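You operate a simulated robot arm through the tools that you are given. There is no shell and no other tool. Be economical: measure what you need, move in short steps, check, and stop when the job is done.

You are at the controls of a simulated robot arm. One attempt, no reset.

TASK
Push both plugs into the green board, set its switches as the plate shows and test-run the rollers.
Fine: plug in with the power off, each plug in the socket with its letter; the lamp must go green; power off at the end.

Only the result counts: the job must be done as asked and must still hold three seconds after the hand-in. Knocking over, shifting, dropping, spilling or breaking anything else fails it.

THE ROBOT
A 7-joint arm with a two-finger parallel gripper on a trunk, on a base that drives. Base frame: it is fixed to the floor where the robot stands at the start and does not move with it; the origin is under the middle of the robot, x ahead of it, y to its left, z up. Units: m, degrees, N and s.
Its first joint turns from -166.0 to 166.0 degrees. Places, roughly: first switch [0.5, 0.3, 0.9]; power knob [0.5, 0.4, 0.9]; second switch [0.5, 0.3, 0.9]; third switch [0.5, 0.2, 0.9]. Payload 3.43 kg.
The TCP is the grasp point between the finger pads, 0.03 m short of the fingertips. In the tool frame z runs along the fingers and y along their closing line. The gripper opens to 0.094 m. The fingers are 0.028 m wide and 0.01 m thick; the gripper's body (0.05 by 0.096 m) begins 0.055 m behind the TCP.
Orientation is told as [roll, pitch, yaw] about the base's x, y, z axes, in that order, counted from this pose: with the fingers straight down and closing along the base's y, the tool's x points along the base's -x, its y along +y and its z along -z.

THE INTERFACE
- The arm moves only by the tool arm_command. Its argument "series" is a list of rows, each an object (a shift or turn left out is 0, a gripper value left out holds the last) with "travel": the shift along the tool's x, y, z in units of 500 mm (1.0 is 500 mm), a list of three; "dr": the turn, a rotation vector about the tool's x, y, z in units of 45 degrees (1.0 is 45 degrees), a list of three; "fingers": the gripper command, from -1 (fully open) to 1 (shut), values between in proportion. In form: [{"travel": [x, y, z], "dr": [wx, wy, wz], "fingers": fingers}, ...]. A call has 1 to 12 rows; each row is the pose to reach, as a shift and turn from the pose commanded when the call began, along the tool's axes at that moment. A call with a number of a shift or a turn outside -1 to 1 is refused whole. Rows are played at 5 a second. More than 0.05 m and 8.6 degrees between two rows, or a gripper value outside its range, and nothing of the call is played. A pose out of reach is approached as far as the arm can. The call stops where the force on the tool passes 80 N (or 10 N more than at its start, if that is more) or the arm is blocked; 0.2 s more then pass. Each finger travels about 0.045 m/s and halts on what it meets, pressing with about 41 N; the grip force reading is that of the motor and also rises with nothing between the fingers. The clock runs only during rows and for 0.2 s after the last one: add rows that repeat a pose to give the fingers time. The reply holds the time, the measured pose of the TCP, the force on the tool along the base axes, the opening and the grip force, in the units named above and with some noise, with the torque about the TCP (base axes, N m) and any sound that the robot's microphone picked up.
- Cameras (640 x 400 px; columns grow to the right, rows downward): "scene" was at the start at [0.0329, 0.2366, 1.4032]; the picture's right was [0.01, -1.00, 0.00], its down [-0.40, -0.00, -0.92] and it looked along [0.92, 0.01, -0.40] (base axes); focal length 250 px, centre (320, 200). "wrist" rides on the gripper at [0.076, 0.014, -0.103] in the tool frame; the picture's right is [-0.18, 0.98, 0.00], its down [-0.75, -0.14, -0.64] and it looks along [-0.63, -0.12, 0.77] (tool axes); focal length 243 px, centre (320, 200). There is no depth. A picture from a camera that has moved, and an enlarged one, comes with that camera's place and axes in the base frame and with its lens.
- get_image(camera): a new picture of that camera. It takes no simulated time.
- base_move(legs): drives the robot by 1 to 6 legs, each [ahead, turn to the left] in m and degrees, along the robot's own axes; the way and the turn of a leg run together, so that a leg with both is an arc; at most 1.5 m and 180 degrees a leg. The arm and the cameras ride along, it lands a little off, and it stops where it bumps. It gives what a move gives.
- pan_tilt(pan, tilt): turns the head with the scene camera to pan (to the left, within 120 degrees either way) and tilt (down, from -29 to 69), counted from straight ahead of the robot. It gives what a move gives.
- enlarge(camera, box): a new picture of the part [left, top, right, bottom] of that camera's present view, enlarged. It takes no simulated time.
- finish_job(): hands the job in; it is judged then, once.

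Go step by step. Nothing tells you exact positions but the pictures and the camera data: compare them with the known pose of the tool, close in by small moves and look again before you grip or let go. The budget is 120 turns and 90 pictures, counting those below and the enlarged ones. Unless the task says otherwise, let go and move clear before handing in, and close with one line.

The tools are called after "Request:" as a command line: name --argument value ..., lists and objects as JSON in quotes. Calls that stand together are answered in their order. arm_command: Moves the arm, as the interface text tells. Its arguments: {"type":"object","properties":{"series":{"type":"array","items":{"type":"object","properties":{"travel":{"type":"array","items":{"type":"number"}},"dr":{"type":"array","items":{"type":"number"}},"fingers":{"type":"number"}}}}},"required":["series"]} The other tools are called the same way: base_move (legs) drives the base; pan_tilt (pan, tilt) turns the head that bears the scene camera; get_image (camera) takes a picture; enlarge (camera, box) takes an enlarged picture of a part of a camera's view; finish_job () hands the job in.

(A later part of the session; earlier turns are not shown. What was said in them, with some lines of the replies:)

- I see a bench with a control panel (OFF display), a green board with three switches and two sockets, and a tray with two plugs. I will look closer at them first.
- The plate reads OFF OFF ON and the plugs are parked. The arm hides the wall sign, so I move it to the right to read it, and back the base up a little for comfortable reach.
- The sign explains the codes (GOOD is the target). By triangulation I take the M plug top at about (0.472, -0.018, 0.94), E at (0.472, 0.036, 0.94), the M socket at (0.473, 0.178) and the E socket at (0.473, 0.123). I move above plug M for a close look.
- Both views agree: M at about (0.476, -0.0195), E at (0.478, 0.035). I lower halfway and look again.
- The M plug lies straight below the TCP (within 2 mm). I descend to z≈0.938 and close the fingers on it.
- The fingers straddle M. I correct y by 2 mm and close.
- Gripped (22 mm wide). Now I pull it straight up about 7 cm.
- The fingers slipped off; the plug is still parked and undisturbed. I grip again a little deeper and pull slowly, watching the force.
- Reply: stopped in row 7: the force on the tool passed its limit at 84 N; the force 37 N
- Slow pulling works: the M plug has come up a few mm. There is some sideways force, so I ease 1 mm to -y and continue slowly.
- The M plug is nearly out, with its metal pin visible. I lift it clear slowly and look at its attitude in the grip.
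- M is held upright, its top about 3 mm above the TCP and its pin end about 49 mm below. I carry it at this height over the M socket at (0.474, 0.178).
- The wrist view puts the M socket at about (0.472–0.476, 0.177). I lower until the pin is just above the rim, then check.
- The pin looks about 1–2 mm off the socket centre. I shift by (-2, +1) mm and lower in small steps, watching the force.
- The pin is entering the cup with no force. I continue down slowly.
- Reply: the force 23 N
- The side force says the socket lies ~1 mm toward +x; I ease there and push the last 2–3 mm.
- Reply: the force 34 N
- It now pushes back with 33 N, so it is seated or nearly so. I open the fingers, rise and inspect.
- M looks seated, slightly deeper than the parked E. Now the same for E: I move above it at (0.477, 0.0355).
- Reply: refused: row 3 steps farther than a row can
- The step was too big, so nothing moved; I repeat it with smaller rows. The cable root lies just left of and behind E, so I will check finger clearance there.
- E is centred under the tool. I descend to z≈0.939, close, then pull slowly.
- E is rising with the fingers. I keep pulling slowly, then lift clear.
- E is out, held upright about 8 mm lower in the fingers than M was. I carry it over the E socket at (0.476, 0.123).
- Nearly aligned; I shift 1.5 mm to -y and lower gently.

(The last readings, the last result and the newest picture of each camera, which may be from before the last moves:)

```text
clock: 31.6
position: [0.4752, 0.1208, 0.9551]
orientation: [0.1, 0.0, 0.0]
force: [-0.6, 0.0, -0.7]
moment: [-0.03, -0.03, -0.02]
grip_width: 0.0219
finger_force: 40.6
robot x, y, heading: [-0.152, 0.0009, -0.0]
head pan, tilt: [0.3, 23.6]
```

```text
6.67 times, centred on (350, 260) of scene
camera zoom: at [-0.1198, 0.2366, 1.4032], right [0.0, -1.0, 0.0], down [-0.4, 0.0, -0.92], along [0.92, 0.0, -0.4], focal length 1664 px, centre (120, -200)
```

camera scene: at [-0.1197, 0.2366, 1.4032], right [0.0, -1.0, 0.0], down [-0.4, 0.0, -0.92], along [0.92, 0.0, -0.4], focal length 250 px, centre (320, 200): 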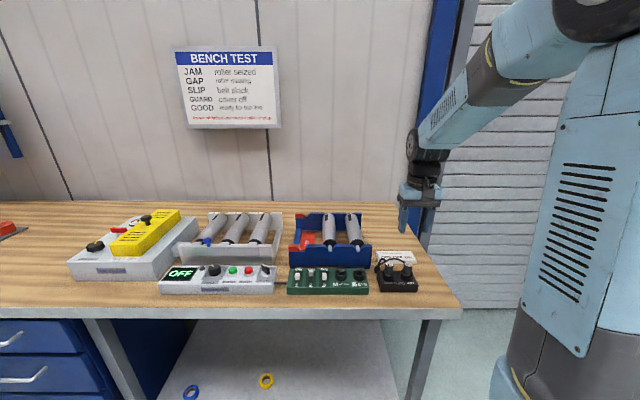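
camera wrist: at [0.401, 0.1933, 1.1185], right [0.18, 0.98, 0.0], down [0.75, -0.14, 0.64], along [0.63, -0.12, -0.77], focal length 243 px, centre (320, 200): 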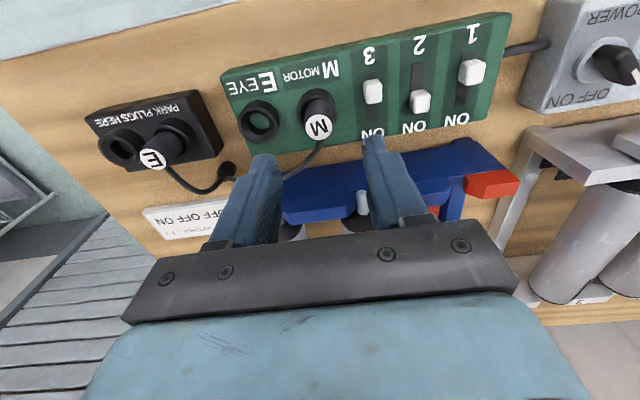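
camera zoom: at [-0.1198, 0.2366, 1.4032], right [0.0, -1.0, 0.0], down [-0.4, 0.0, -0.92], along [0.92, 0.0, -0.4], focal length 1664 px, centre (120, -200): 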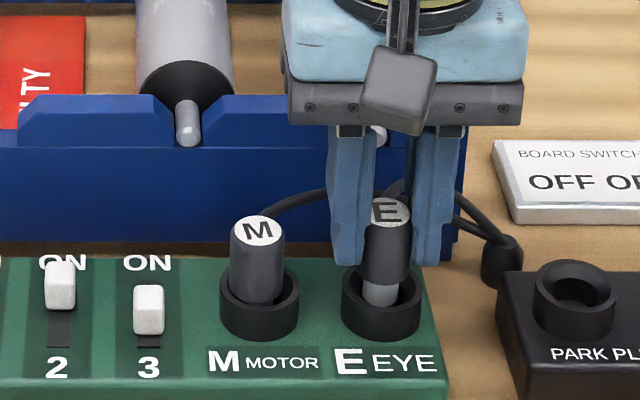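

The pin is inside the cup, no force. I push it down the remaining ~11 mm slowly.

Request:
arm_command --series '[{"travel": [0, 0, 0.006]}, {"travel": [0, 0, 0.012]}, {"travel": [0, 0, 0.017]}, {"travel": [0, 0, 0.022]}, {"travel": [0, 0, 0.022]}]'

Request:
enlarge --camera "scene" --box '[310, 230, 390, 290]'

```text
clock: 32.8
position: [0.4761, 0.1216, 0.9446]
orientation: [0.2, -0.1, 0.0]
force: [0.3, 1.5, 1.5]
moment: [0.01, 0.0, 0.02]
grip_width: 0.0217
finger_force: 41.1
robot x, y, heading: [-0.1559, 0.0009, -0.1]
head pan, tilt: [0.3, 23.6]
```

```text
6.67 times, centred on (350, 260) of scene
camera zoom: at [-0.1198, 0.2366, 1.4032], right [0.0, -1.0, 0.0], down [-0.4, 0.0, -0.92], along [0.92, 0.0, -0.4], focal length 1664 px, centre (120, -200)
```

zoom: 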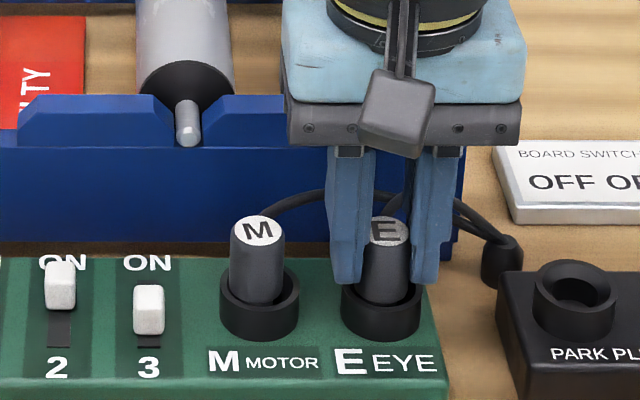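

E is level with M. I press 2 mm more to confirm it is seated.

Request:
arm_command --series '[{"travel": [0, 0.001, 0.003]}, {"travel": [0, 0.001, 0.006]}, {"travel": [0, 0.001, 0.006]}]'

```text
clock: 33.6
position: [0.4757, 0.1218, 0.9436]
orientation: [0.2, -0.1, 0.1]
force: [2.0, -6.2, 28.0]
moment: [-0.41, -0.14, 0.02]
grip_width: 0.0218
finger_force: 41.0
robot x, y, heading: [-0.1515, -0.0015, 0.0]
head pan, tilt: [0.3, 23.6]
```

Seated (28 N pushback, no travel). I release, rise, and move over switch 2 for a look.

Request:
arm_command --series '[{"travel": [0, 0, -0.003]}, {"travel": [0, 0, -0.003], "fingers": -0.1}, {"travel": [0, 0, -0.003], "fingers": -0.1}, {"travel": [0, 0, -0.003], "fingers": -0.1}, {"travel": [0, 0, -0.08], "fingers": -0.1}, {"travel": [0, 0, -0.16], "fingers": -0.1}, {"travel": [0, 0.08, -0.16], "fingers": 1}, {"travel": [0, 0.16, -0.16], "fingers": 1}, {"travel": [0, 0.24, -0.16], "fingers": 1}, {"travel": [0, 0.29, -0.16], "fingers": 1}, {"travel": [0, 0.29, -0.16], "fingers": 1}]'

Request:
get_image --camera "wrist"

Request:
enlarge --camera "scene" --box '[280, 230, 390, 300]'

```text
clock: 36.0
position: [0.4761, 0.2681, 1.0233]
orientation: [0.1, 0.0, 0.0]
force: [0.0, -0.5, 1.1]
moment: [-0.02, -0.01, 0.04]
grip_width: 0.0
finger_force: 33.2
robot x, y, heading: [-0.1528, 0.0005, -0.0]
head pan, tilt: [0.3, 23.6]
```

```text
47 pictures are left
camera wrist: at [0.4003, 0.2825, 1.125], right [0.18, 0.98, 0.0], down [0.75, -0.14, 0.64], along [0.63, -0.12, -0.77], focal length 243 px, centre (320, 200)
```

wrist: 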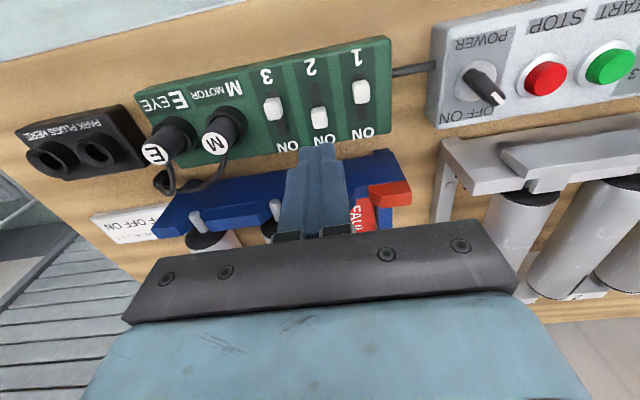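

```text
5.71 times, centred on (335, 265) of scene
camera zoom: at [-0.1198, 0.2366, 1.4032], right [0.0, -1.0, 0.0], down [-0.4, 0.0, -0.92], along [0.92, 0.0, -0.4], focal length 1426 px, centre (234, -171)
```

zoom: 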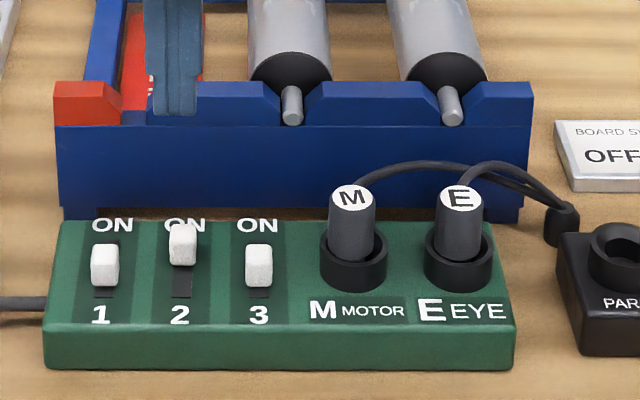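

Both plugs are in. Switches 1 and 3 are off (knob faces at x≈0.465–0.477) and 2 is on (0.4825–0.4945), knob tops at z≈0.906. I go down behind switch 2 with closed fingers.

Request:
arm_command --series '[{"travel": [-0.085, 0, 0]}, {"travel": [-0.085, 0, 0.07]}, {"travel": [-0.085, 0, 0.14]}, {"travel": [-0.085, 0, 0.195]}, {"travel": [-0.085, 0, 0.195]}]'

Request:
enlarge --camera "scene" --box '[280, 230, 360, 300]'

Request:
enlarge --camera "wrist" --box '[220, 60, 440, 230]'

```text
clock: 37.2
position: [0.5177, 0.2687, 0.9227]
orientation: [0.1, 0.0, 0.1]
force: [1.0, -0.7, -0.6]
moment: [-0.01, -0.01, 0.02]
grip_width: 0.0001
finger_force: 32.9
robot x, y, heading: [-0.1527, 0.0023, -0.0]
head pan, tilt: [0.3, 23.6]
```

```text
5.71 times, centred on (320, 265) of scene
camera zoom: at [-0.1197, 0.2366, 1.4032], right [0.0, -1.0, 0.0], down [-0.4, 0.0, -0.92], along [0.92, 0.0, -0.4], focal length 1426 px, centre (320, -171)
```

zoom: 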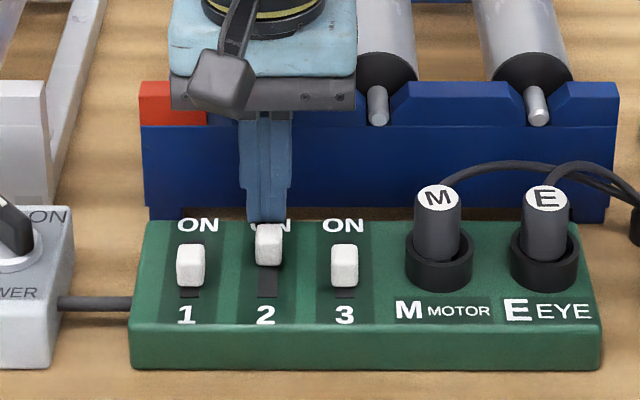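

```text
2.35 times, centred on (330, 145) of wrist
camera zoom: at [0.4426, 0.2827, 1.0255], right [0.18, 0.98, 0.0], down [0.75, -0.14, 0.64], along [0.63, -0.12, -0.77], focal length 571 px, centre (296, 329)
```

zoom: 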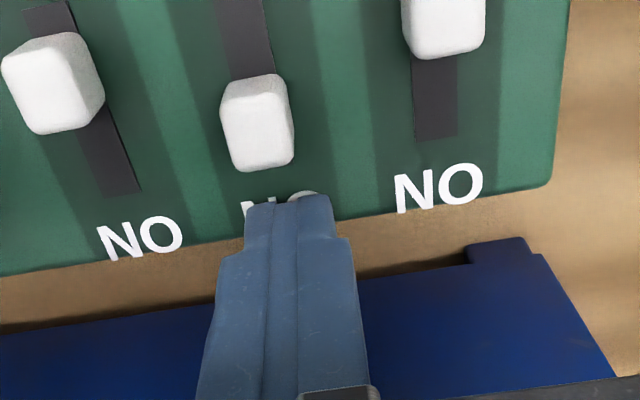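

The fingers are behind switch 2, about 3 mm to its left. I adjust y and push toward the robot in small steps.

Request:
arm_command --series '[{"travel": [0, -0.006, 0]}, {"travel": [0.012, -0.006, 0]}, {"travel": [0.024, -0.006, 0]}, {"travel": [0.034, -0.006, 0]}, {"travel": [0.044, -0.006, 0]}, {"travel": [0.052, -0.006, 0]}, {"travel": [0.052, -0.006, 0]}]'

Request:
enlarge --camera "scene" --box '[280, 230, 360, 300]'

```text
clock: 38.8
position: [0.493, 0.264, 0.9248]
orientation: [0.1, 0.0, 0.0]
force: [0.1, 0.1, 0.3]
moment: [-0.02, 0.0, 0.01]
grip_width: 0.0002
finger_force: 33.3
robot x, y, heading: [-0.1533, 0.0042, 0.3]
head pan, tilt: [0.3, 23.6]
```

```text
5.71 times, centred on (320, 265) of scene
camera zoom: at [-0.1197, 0.2366, 1.4032], right [0.0, -1.0, 0.0], down [-0.4, 0.0, -0.92], along [0.92, 0.0, -0.4], focal length 1426 px, centre (320, -171)
```

zoom: 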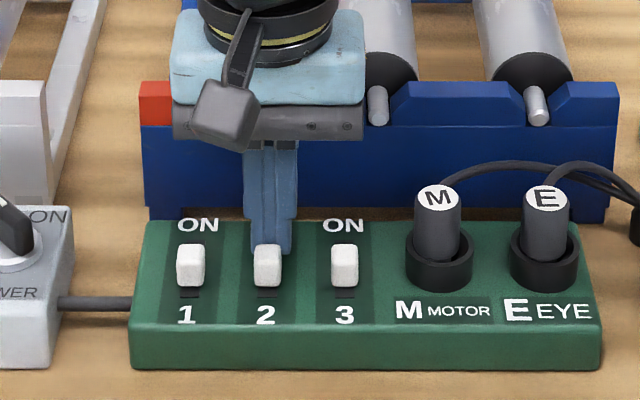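

Switch 2 now lines up with 1 (off). I back off, rise, and come down in front of switch 3.

Request:
arm_command --series '[{"travel": [-0.016, 0, 0]}, {"travel": [-0.016, 0, -0.09]}, {"travel": [0.04, -0.04, -0.09]}, {"travel": [0.099, -0.077, -0.09]}, {"travel": [0.099, -0.077, -0.09]}, {"travel": [0.099, -0.077, -0.04]}, {"travel": [0.099, -0.077, 0]}, {"travel": [0.099, -0.077, 0]}]'

Request:
enlarge --camera "scene" --box '[280, 230, 360, 300]'

Request:
enlarge --camera "wrist" --box '[220, 60, 440, 230]'

```text
clock: 40.6
position: [0.4419, 0.2259, 0.9219]
orientation: [0.2, 0.0, 0.1]
force: [-0.4, 0.2, -0.5]
moment: [0.01, -0.02, -0.01]
grip_width: 0.0
finger_force: 33.3
robot x, y, heading: [-0.1552, -0.0032, -0.2]
head pan, tilt: [0.3, 23.6]
```

```text
5.71 times, centred on (320, 265) of scene
camera zoom: at [-0.1198, 0.2366, 1.4032], right [0.0, -1.0, 0.0], down [-0.4, 0.0, -0.92], along [0.92, 0.0, -0.4], focal length 1426 px, centre (320, -171)
```

zoom: 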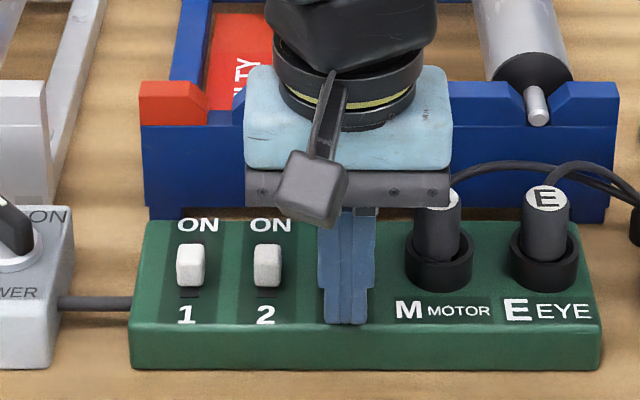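

```text
2.35 times, centred on (330, 145) of wrist
camera zoom: at [0.3667, 0.2404, 1.0248], right [0.18, 0.98, 0.0], down [0.75, -0.14, 0.64], along [0.63, -0.12, -0.77], focal length 571 px, centre (296, 329)
```

zoom: 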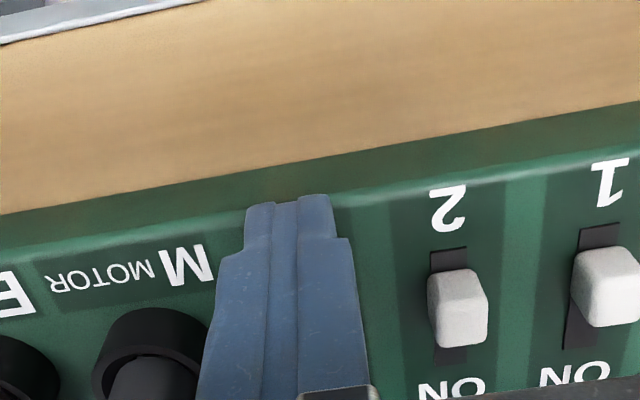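

Aligned with switch 3. I push it away from the robot to ON.

Request:
arm_command --series '[{"travel": [-0.012, 0, 0]}, {"travel": [-0.024, 0, 0]}, {"travel": [-0.034, 0, 0]}, {"travel": [-0.044, 0, 0]}, {"travel": [-0.053, 0, 0]}, {"travel": [-0.053, 0, 0]}]'

Request:
arm_command --series '[{"travel": [0.02, 0, 0]}, {"travel": [0.02, 0, -0.09]}, {"travel": [0.02, 0, -0.18]}, {"travel": [0.02, 0, -0.18]}]'

Request:
enlarge --camera "scene" --box '[280, 230, 360, 300]'

```text
clock: 42.0
position: [0.4663, 0.2248, 0.9249]
orientation: [-0.1, 0.3, 0.0]
force: [-40.1, -0.4, -8.8]
moment: [-0.14, 0.97, 0.01]
grip_width: 0.0001
finger_force: 32.9
robot x, y, heading: [-0.1534, -0.0013, -0.0]
head pan, tilt: [0.3, 23.6]
```

```text
clock: 43.0
position: [0.4601, 0.2259, 1.017]
orientation: [0.2, 0.0, 0.0]
force: [-0.2, -0.4, 0.4]
moment: [0.0, 0.01, -0.01]
grip_width: 0.0
finger_force: 33.7
robot x, y, heading: [-0.1537, 0.0027, -0.4]
head pan, tilt: [0.3, 23.6]
```

```text
5.71 times, centred on (320, 265) of scene
camera zoom: at [-0.1198, 0.2366, 1.4032], right [0.0, -1.0, 0.0], down [-0.4, 0.0, -0.92], along [0.92, 0.0, -0.4], focal length 1426 px, centre (320, -171)
```

zoom: 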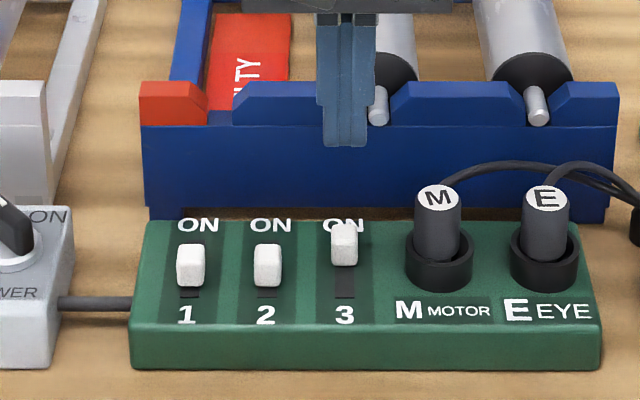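

Switches are now OFF OFF ON. Next, the control panel: I move the hand left for a close look at the power knob and the rollers.

Request:
arm_command --series '[{"travel": [0, 0.08, -0.04]}, {"travel": [0, 0.16, -0.08]}, {"travel": [0, 0.24, -0.12]}, {"travel": [0, 0.32, -0.16]}, {"travel": [0, 0.37, -0.16]}, {"travel": [0, 0.37, -0.16]}]'

Request:
get_image --camera "wrist"

Request:
enlarge --camera "scene" --box '[150, 200, 290, 300]'

```text
clock: 44.4
position: [0.4593, 0.4099, 1.0958]
orientation: [0.1, 0.0, 0.1]
force: [-0.8, 0.3, 0.2]
moment: [0.0, -0.01, 0.0]
grip_width: 0.0
finger_force: 33.0
robot x, y, heading: [-0.1478, 0.0017, -0.1]
head pan, tilt: [0.3, 23.6]
```

```text
39 pictures are left
camera wrist: at [0.3846, 0.4258, 1.1984], right [0.18, 0.98, 0.0], down [0.75, -0.14, 0.64], along [0.63, -0.12, -0.77], focal length 243 px, centre (320, 200)
```

wrist: 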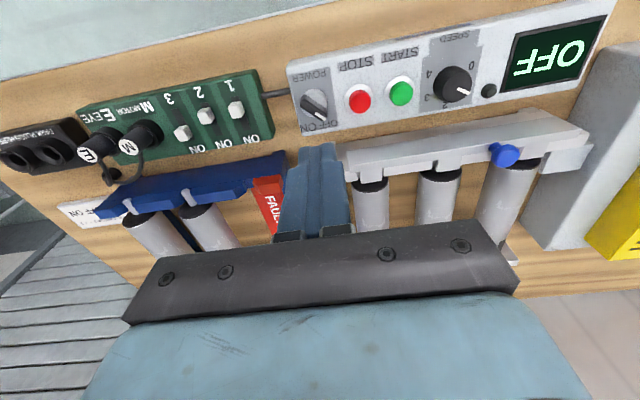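

```text
4.00 times, centred on (220, 250) of scene
camera zoom: at [-0.1198, 0.2365, 1.4032], right [0.0, -1.0, 0.0], down [-0.4, 0.0, -0.92], along [0.92, 0.0, -0.4], focal length 998 px, centre (720, 0)
```

zoom: 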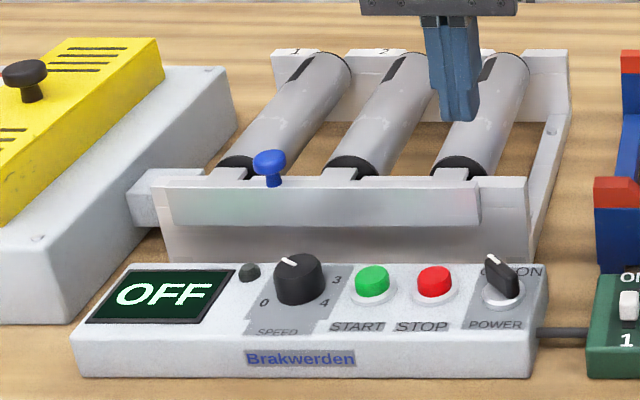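

Request:
enlarge --camera "wrist" --box '[280, 10, 520, 150]'

```text
2.67 times, centred on (400, 80) of wrist
camera zoom: at [0.3846, 0.4258, 1.1984], right [0.18, 0.98, 0.0], down [0.75, -0.14, 0.64], along [0.63, -0.12, -0.77], focal length 647 px, centre (107, 520)
```

zoom: 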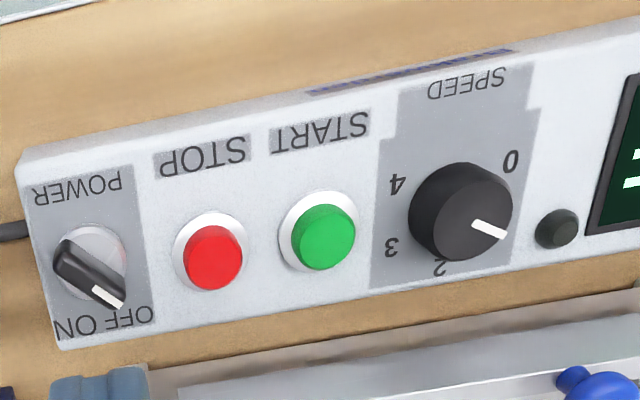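

The power knob is a bar at about (0.477, 0.401), top z≈0.929, with its pointer ~45° to the left (OFF); ON should be a clockwise turn. I turn the gripper 45° to match, open to about 34 mm and come above it.

Request:
arm_command --series '[{"travel": [-0.006, -0.004, 0.03], "dr": [0, 0, -0.17], "fingers": 0.28}, {"travel": [-0.012, -0.008, 0.06], "dr": [0, 0, -0.34]}, {"travel": [-0.018, -0.012, 0.1], "dr": [0, 0, -0.5]}, {"travel": [-0.024, -0.016, 0.13], "dr": [0, 0, -0.67]}, {"travel": [-0.03, -0.02, 0.16], "dr": [0, 0, -0.83]}, {"travel": [-0.033, -0.021, 0.194], "dr": [0, 0, -1.0]}, {"travel": [-0.033, -0.021, 0.194], "dr": [0, 0, -1.0]}]'

Request:
get_image --camera "wrist"

Request:
enlarge --camera "scene" --box '[220, 220, 300, 300]'

```text
clock: 46.0
position: [0.4749, 0.4003, 0.9978]
orientation: [0.1, -0.2, 45.1]
force: [0.9, 0.3, 0.3]
moment: [0.0, 0.01, 0.0]
grip_width: 0.0339
finger_force: 0.0
robot x, y, heading: [-0.1525, 0.0023, 0.0]
head pan, tilt: [0.3, 23.6]
```

```text
36 pictures are left
camera wrist: at [0.4123, 0.3566, 1.0997], right [-0.57, 0.82, 0.0], down [0.63, 0.43, 0.64], along [0.53, 0.37, -0.77], focal length 243 px, centre (320, 200)
```

wrist: 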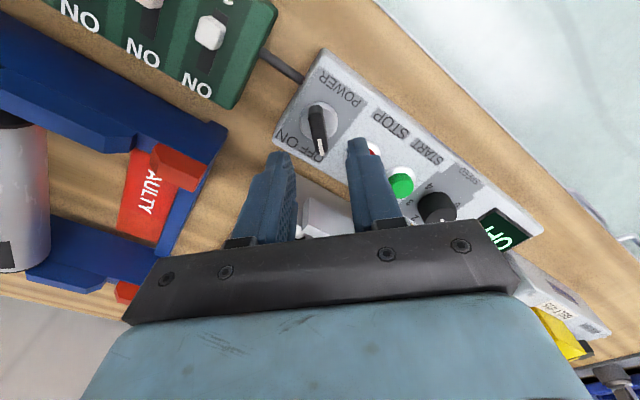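

```text
5.00 times, centred on (260, 260) of scene
camera zoom: at [-0.1197, 0.2366, 1.4032], right [0.0, -1.0, 0.0], down [-0.4, 0.0, -0.92], along [0.92, 0.0, -0.4], focal length 1248 px, centre (620, -100)
```

zoom: 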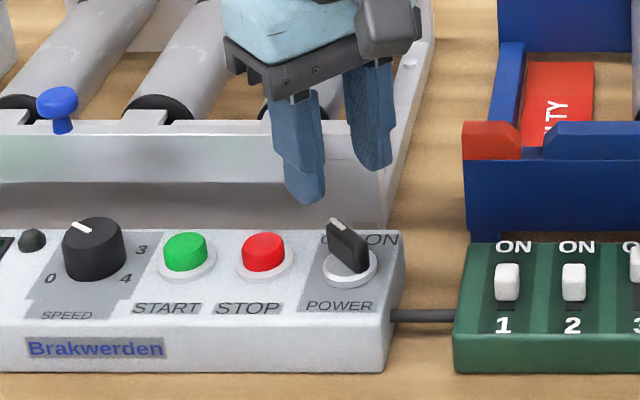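

The gripper matches the bar angle and is about centred. I lower to z≈0.941 and grip the knob.

Request:
arm_command --series '[{"travel": [-0.005, 0, 0.06]}, {"travel": [-0.005, 0, 0.112]}, {"travel": [-0.005, 0, 0.112]}, {"travel": [-0.005, 0, 0.112], "fingers": 1}, {"travel": [-0.005, 0, 0.112], "fingers": 1}, {"travel": [-0.005, 0, 0.112], "fingers": 1}]'

Request:
enlarge --camera "scene" --box '[220, 220, 300, 300]'

```text
clock: 47.4
position: [0.4787, 0.4006, 0.9422]
orientation: [0.0, -0.1, 44.8]
force: [14.2, -16.1, -0.7]
moment: [-0.06, -0.77, 0.02]
grip_width: 0.011
finger_force: 42.9
robot x, y, heading: [-0.1523, -0.0007, -0.2]
head pan, tilt: [0.3, 23.6]
```

```text
5.00 times, centred on (260, 260) of scene
camera zoom: at [-0.1189, 0.236, 1.4032], right [0.0, -1.0, 0.0], down [-0.4, 0.0, -0.92], along [0.92, 0.0, -0.4], focal length 1248 px, centre (620, -100)
```

zoom: 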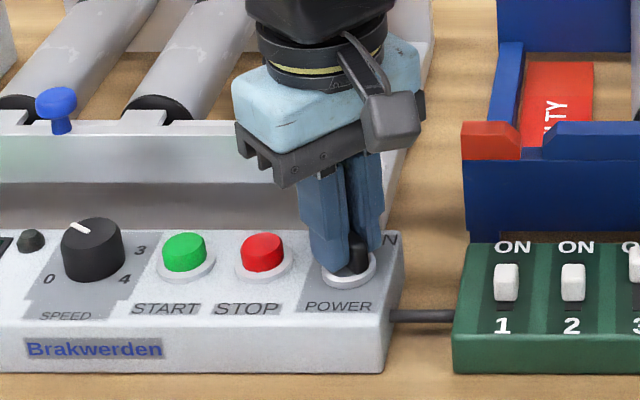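

Gripped (11 mm bar). I relieve the side force and turn clockwise 45° first.

Request:
arm_command --series '[{"travel": [0, -0.002, 0]}, {"travel": [0, -0.002, 0], "dr": [0, 0, 0.17]}, {"travel": [0, -0.002, 0], "dr": [0, 0, 0.34]}, {"travel": [0, -0.002, 0], "dr": [0, 0, 0.5]}, {"travel": [0, -0.002, 0], "dr": [0, 0, 0.67]}, {"travel": [0, -0.002, 0], "dr": [0, 0, 0.83]}, {"travel": [0, -0.002, 0], "dr": [0, 0, 1.0]}, {"travel": [0, -0.002, 0], "dr": [0, 0, 1.0]}]'

Request:
enlarge --camera "scene" --box '[150, 200, 290, 300]'

```text
clock: 49.2
position: [0.4791, 0.4004, 0.9422]
orientation: [0.1, 0.0, -0.2]
force: [17.2, -15.1, 3.0]
moment: [-0.58, -1.61, -0.01]
grip_width: 0.0112
finger_force: 44.3
robot x, y, heading: [-0.1567, 0.0004, -0.2]
head pan, tilt: [0.3, 23.6]
```

```text
4.00 times, centred on (220, 250) of scene
camera zoom: at [-0.1189, 0.236, 1.4032], right [0.0, -1.0, 0.0], down [-0.4, 0.0, -0.92], along [0.92, 0.0, -0.4], focal length 998 px, centre (720, 0)
```

zoom: 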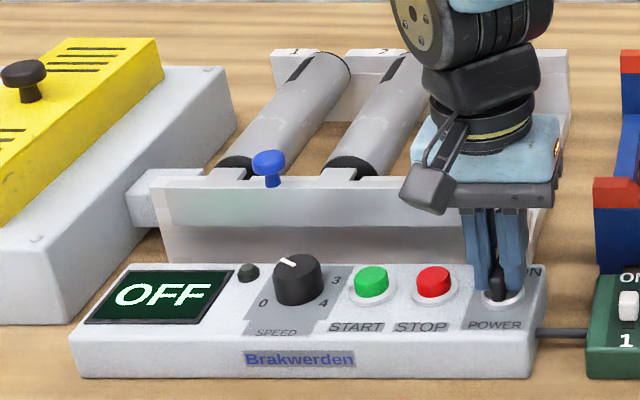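

Halfway and the display still says OFF; I continue the turn in the same direction, relieving the side force a bit.

Request:
arm_command --series '[{"travel": [-0.001, -0.002, 0], "dr": [0, 0, 0.17]}, {"travel": [-0.001, -0.002, 0], "dr": [0, 0, 0.34]}, {"travel": [-0.001, -0.002, 0], "dr": [0, 0, 0.5]}, {"travel": [-0.001, -0.002, 0], "dr": [0, 0, 0.67]}, {"travel": [-0.001, -0.002, 0], "dr": [0, 0, 0.83]}, {"travel": [-0.001, -0.002, 0], "dr": [0, 0, 0.98]}, {"travel": [-0.001, -0.002, 0], "dr": [0, 0, 0.98]}]'

Request:
enlarge --camera "scene" --box '[150, 200, 290, 300]'

```text
clock: 50.8
position: [0.4789, 0.4001, 0.9426]
orientation: [0.1, 0.2, -44.1]
force: [14.1, 1.7, 7.5]
moment: [-0.24, -0.15, 0.0]
grip_width: 0.0109
finger_force: 44.4
robot x, y, heading: [-0.1529, 0.0003, -0.0]
head pan, tilt: [0.3, 23.6]
```

```text
4.00 times, centred on (220, 250) of scene
camera zoom: at [-0.1194, 0.2365, 1.4032], right [0.0, -1.0, 0.0], down [-0.4, 0.0, -0.92], along [0.92, 0.0, -0.4], focal length 998 px, centre (720, 0)
```

zoom: 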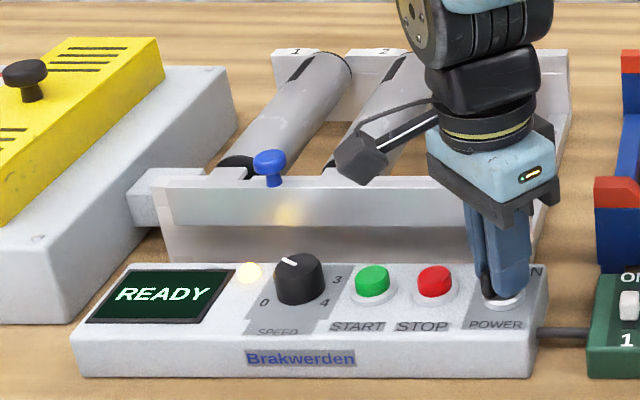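

READY is shown with the lamp lit yellow. I release the knob, rise and turn the gripper back straight.

Request:
arm_command --series '[{"fingers": 0.28}, {"fingers": 0.28}, {"fingers": 0.28}, {"travel": [0, 0, -0.06]}, {"travel": [0, 0, -0.12], "dr": [0, 0, -0.17]}, {"travel": [0, 0, -0.14], "dr": [0, 0, -0.34]}, {"travel": [0, 0, -0.14], "dr": [0, 0, -0.5], "fingers": 1}, {"travel": [0, 0, -0.14], "dr": [0, 0, -0.67]}, {"travel": [0, 0, -0.14], "dr": [0, 0, -0.83]}, {"travel": [0, 0, -0.14], "dr": [0, 0, -0.98]}, {"travel": [0, 0, -0.14], "dr": [0, 0, -0.98]}]'

Request:
arm_command --series '[{"travel": [0, 0.08, 0]}, {"travel": [-0.004, 0.16, 0]}, {"travel": [-0.004, 0.2, 0]}, {"travel": [-0.004, 0.2, 0.06]}, {"travel": [-0.004, 0.2, 0.06]}]'

Request:
enlarge --camera "wrist" --box '[200, 20, 480, 220]'

Request:
enlarge --camera "scene" --box '[150, 200, 290, 300]'

```text
clock: 53.2
position: [0.4794, 0.3997, 1.0108]
orientation: [0.1, -0.1, 0.1]
force: [-0.4, -0.2, -1.0]
moment: [-0.01, 0.03, -0.01]
grip_width: 0.0002
finger_force: 33.3
robot x, y, heading: [-0.1519, -0.0012, 0.1]
head pan, tilt: [0.3, 23.6]
```

```text
clock: 54.4
position: [0.4817, 0.4983, 0.9829]
orientation: [0.1, -0.1, -0.1]
force: [-0.4, 0.1, 0.5]
moment: [0.01, 0.01, 0.04]
grip_width: 0.0
finger_force: 33.0
robot x, y, heading: [-0.1541, -0.0027, -0.2]
head pan, tilt: [0.3, 23.6]
```

```text
2.00 times, centred on (340, 120) of wrist
camera zoom: at [0.406, 0.5138, 1.0849], right [0.18, 0.98, 0.0], down [0.75, -0.14, 0.64], along [0.63, -0.12, -0.77], focal length 485 px, centre (280, 360)
```

zoom: 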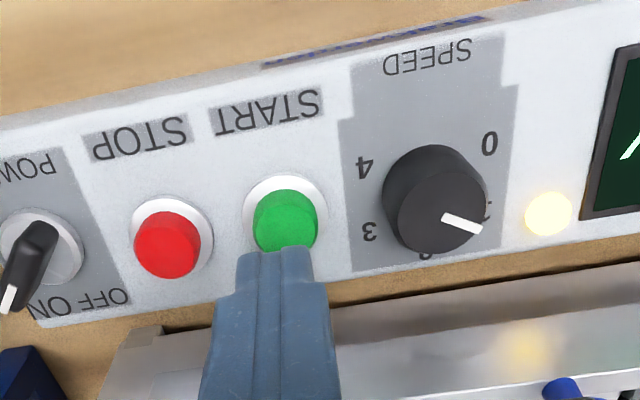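

```text
4.00 times, centred on (220, 250) of scene
camera zoom: at [-0.1197, 0.2366, 1.4032], right [0.0, -1.0, 0.0], down [-0.4, 0.0, -0.92], along [0.92, 0.0, -0.4], focal length 998 px, centre (720, 0)
```

zoom: 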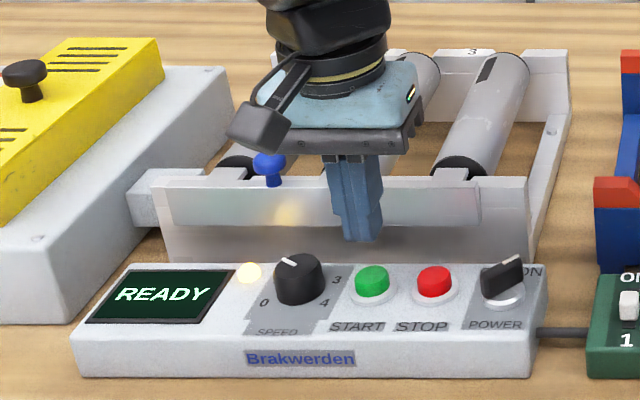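

The closed fingers are over START. I go down and press it in small steps.

Request:
arm_command --series '[{"travel": [0.002, 0.003, 0.05]}, {"travel": [0.002, 0.003, 0.07]}, {"travel": [0.002, 0.003, 0.076]}, {"travel": [0.002, 0.003, 0.082]}, {"travel": [0.002, 0.003, 0.086]}, {"travel": [0.002, 0.003, 0.086]}]'

Request:
enlarge --camera "scene" --box '[150, 200, 290, 300]'

```text
clock: 55.8
position: [0.4797, 0.5014, 0.9401]
orientation: [0.3, -0.1, 0.0]
force: [-2.3, -4.6, 19.9]
moment: [-0.11, 0.08, -0.04]
grip_width: 0.0003
finger_force: 33.0
robot x, y, heading: [-0.1558, -0.0002, -0.2]
head pan, tilt: [0.3, 23.6]
heard: click
```

```text
4.00 times, centred on (220, 250) of scene
camera zoom: at [-0.1206, 0.236, 1.4033], right [0.0, -1.0, 0.0], down [-0.4, 0.0, -0.92], along [0.92, 0.0, -0.4], focal length 998 px, centre (720, 0)
```

zoom: 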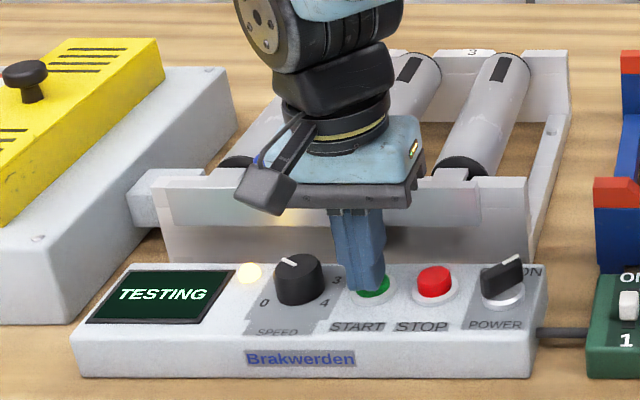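

TESTING is shown after the click. I rise off the button and wait for the result.

Request:
arm_command --series '[{"travel": [0, 0, -0.08]}, {"travel": [0, 0, -0.15]}, {"travel": [0, 0, -0.15]}, {"travel": [0, 0, -0.15]}, {"travel": [0, 0, -0.15]}, {"travel": [0, 0, -0.15]}, {"travel": [0, 0, -0.15]}, {"travel": [0, 0, -0.15]}, {"travel": [0, 0, -0.15]}, {"travel": [0, 0, -0.15]}, {"travel": [0, 0, -0.15]}, {"travel": [0, 0, -0.15]}]'

Request:
enlarge --camera "scene" --box '[150, 200, 290, 300]'

```text
clock: 58.4
position: [0.4803, 0.5042, 1.0141]
orientation: [0.1, 0.1, 0.0]
force: [-0.6, 0.0, -0.2]
moment: [0.05, 0.01, 0.02]
grip_width: 0.0
finger_force: 33.1
robot x, y, heading: [-0.1527, -0.0009, -0.0]
head pan, tilt: [0.3, 23.6]
```

```text
4.00 times, centred on (220, 250) of scene
camera zoom: at [-0.1197, 0.2366, 1.4032], right [0.0, -1.0, 0.0], down [-0.4, 0.0, -0.92], along [0.92, 0.0, -0.4], focal length 998 px, centre (720, 0)
```

zoom: 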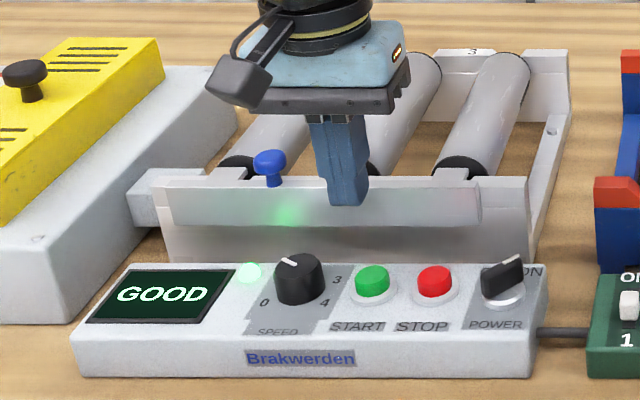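

GOOD with a green lamp. Now power off: I go back over the knob, turning the gripper to the bar's present angle (-45°).

Request:
arm_command --series '[{"travel": [0, -0.08, 0], "dr": [0, 0, 0.17], "fingers": 0.28}, {"travel": [0, -0.14, 0], "dr": [0, 0, 0.34]}, {"travel": [0, -0.204, 0], "dr": [0, 0, 0.5]}, {"travel": [0.001, -0.204, 0], "dr": [0, 0, 0.67]}, {"travel": [0.001, -0.204, 0], "dr": [0, 0, 0.83]}, {"travel": [0.001, -0.204, 0.02], "dr": [0, 0, 0.99]}, {"travel": [0.001, -0.204, 0.02], "dr": [0, 0, 0.99]}]'

Request:
get_image --camera "wrist"

Request:
enlarge --camera "scene" --box '[220, 220, 300, 300]'

```text
clock: 60.0
position: [0.48, 0.4008, 1.0032]
orientation: [0.0, 0.1, -44.5]
force: [-0.3, 0.7, 0.4]
moment: [-0.02, -0.01, -0.01]
grip_width: 0.0338
finger_force: 0.1
robot x, y, heading: [-0.1536, 0.0023, -0.2]
head pan, tilt: [0.3, 23.6]
```

```text
27 pictures are left
camera wrist: at [0.4356, 0.4645, 1.1059], right [0.82, 0.57, 0.0], down [0.44, -0.63, 0.64], along [0.37, -0.53, -0.77], focal length 243 px, centre (320, 200)
```

wrist: 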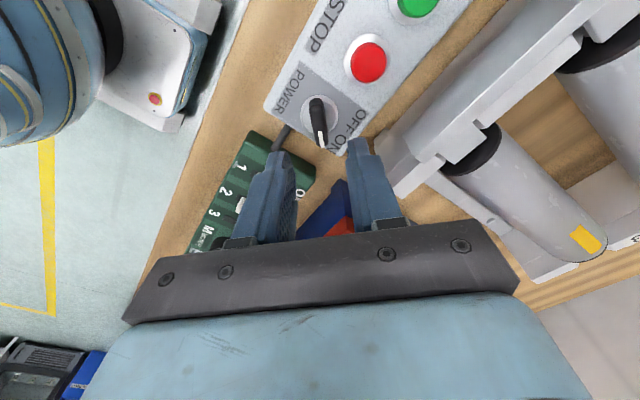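

```text
5.00 times, centred on (260, 260) of scene
camera zoom: at [-0.1198, 0.2366, 1.4032], right [0.0, -1.0, 0.0], down [-0.4, 0.0, -0.92], along [0.92, 0.0, -0.4], focal length 1248 px, centre (620, -100)
```

zoom: 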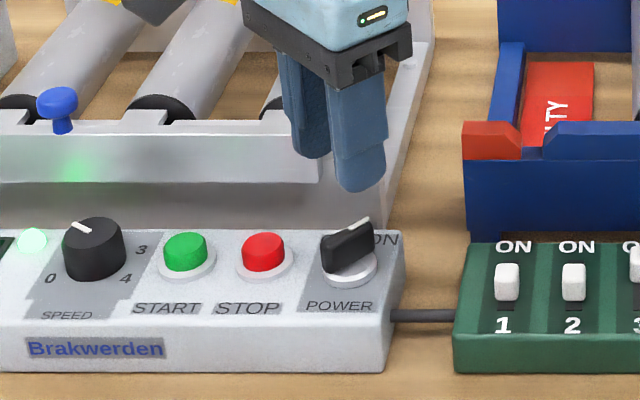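

The gripper is aligned with the bar. I descend, grip, and check the force before turning.

Request:
arm_command --series '[{"travel": [0, 0, 0.06]}, {"travel": [0, 0, 0.122]}, {"travel": [0, 0, 0.122]}, {"travel": [0, 0, 0.122], "fingers": 1}, {"travel": [0, 0, 0.122], "fingers": 1}, {"travel": [0, 0, 0.122], "fingers": 1}]'

Request:
arm_command --series '[{"dr": [0, 0, -0.17]}, {"dr": [0, 0, -0.34]}, {"dr": [0, 0, -0.5]}, {"dr": [0, 0, -0.67]}, {"dr": [0, 0, -0.83]}, {"dr": [0, 0, -1.0]}, {"dr": [0, 0, -1.0]}]'

```text
clock: 61.4
position: [0.4789, 0.4008, 0.9441]
orientation: [0.0, 0.1, -44.4]
force: [-8.3, -8.5, -2.4]
moment: [-0.14, 0.21, 0.04]
grip_width: 0.011
finger_force: 43.1
robot x, y, heading: [-0.1551, 0.0017, -0.1]
head pan, tilt: [0.3, 23.6]
```

```text
clock: 63.0
position: [0.4795, 0.3997, 0.9426]
orientation: [0.1, 0.0, 0.6]
force: [-8.0, 6.0, -2.2]
moment: [-0.04, 0.94, 0.01]
grip_width: 0.0109
finger_force: 44.5
robot x, y, heading: [-0.1515, -0.0026, -0.1]
head pan, tilt: [0.3, 23.6]
```

Request:
arm_command --series '[{"dr": [0, 0, -0.17]}, {"dr": [0, 0, -0.34]}, {"dr": [0, 0, -0.5]}, {"dr": [0, 0, -0.67]}, {"dr": [0, 0, -0.83]}, {"dr": [0, 0, -1.0]}, {"dr": [0, 0, -1.0]}]'

Request:
enlarge --camera "scene" --box '[150, 200, 290, 300]'

```text
clock: 64.6
position: [0.4795, 0.4012, 0.9432]
orientation: [0.2, -0.1, 45.7]
force: [-7.2, 20.5, -2.4]
moment: [-0.2, 0.67, -0.54]
grip_width: 0.0109
finger_force: 44.6
robot x, y, heading: [-0.1535, -0.0012, 0.2]
head pan, tilt: [0.3, 23.6]
```

```text
4.00 times, centred on (220, 250) of scene
camera zoom: at [-0.12, 0.2375, 1.403], right [0.0, -1.0, 0.0], down [-0.4, 0.0, -0.92], along [0.92, 0.0, -0.4], focal length 998 px, centre (720, 0)
```

zoom: 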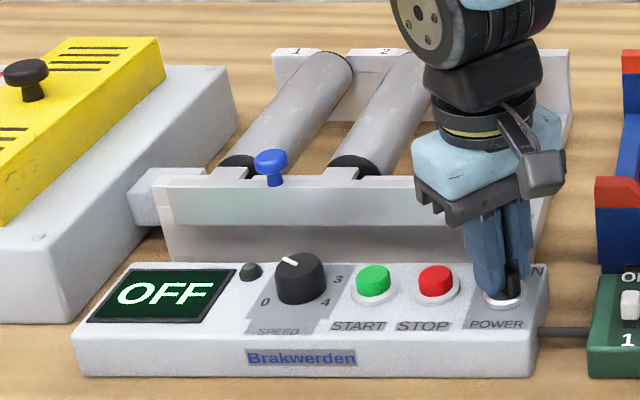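

The display is OFF and the knob is back at its stop. I release, rise clear and check everything once more.

Request:
arm_command --series '[{"fingers": 0.28}, {"fingers": 0.28}, {"fingers": 0.28}, {"travel": [0, 0, -0.08]}, {"travel": [0, 0, -0.17]}, {"travel": [0, 0, -0.26]}, {"travel": [0, 0, -0.35]}, {"travel": [0, 0, -0.35]}]'

Request:
enlarge --camera "scene" --box '[150, 190, 430, 310]'

Request:
get_image --camera "scene"

```text
clock: 66.4
position: [0.4779, 0.3974, 1.1172]
orientation: [0.1, -0.1, 45.5]
force: [-0.2, 0.8, -0.2]
moment: [-0.01, 0.01, -0.02]
grip_width: 0.0339
finger_force: 0.1
robot x, y, heading: [-0.1546, -0.0005, 0.2]
head pan, tilt: [0.3, 23.6]
```

```text
2.29 times, centred on (290, 250) of scene
camera zoom: at [-0.1197, 0.2366, 1.4032], right [0.0, -1.0, 0.0], down [-0.4, 0.0, -0.92], along [0.92, 0.0, -0.4], focal length 571 px, centre (389, 86)
```

zoom: 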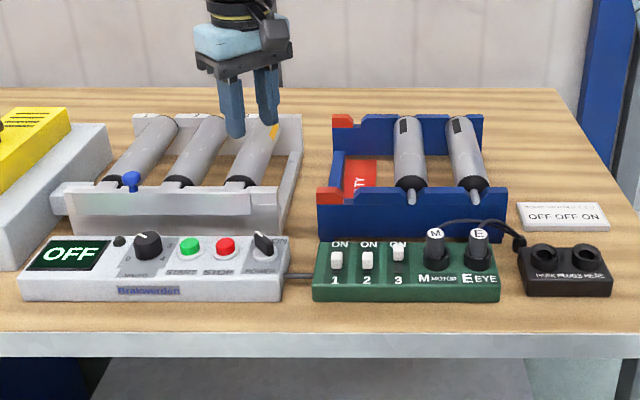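

```text
23 pictures are left
camera scene: at [-0.1197, 0.2366, 1.4032], right [0.0, -1.0, 0.0], down [-0.4, 0.0, -0.92], along [0.92, 0.0, -0.4], focal length 250 px, centre (320, 200)
```

scene: 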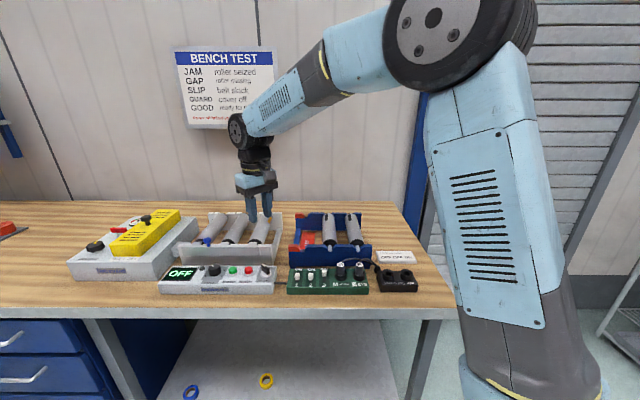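

Everything is in place: the plugs are in M and E, the switches are OFF OFF ON, the test read GOOD, and the power is off with the hand clear. I hand the job in.

Request:
finish_job

```text
The job is handed in.
```

The job is handed in: both plugs are in the sockets with their letters, the switches are set OFF OFF ON, the roller test showed GOOD with a green lamp, and the power is off.
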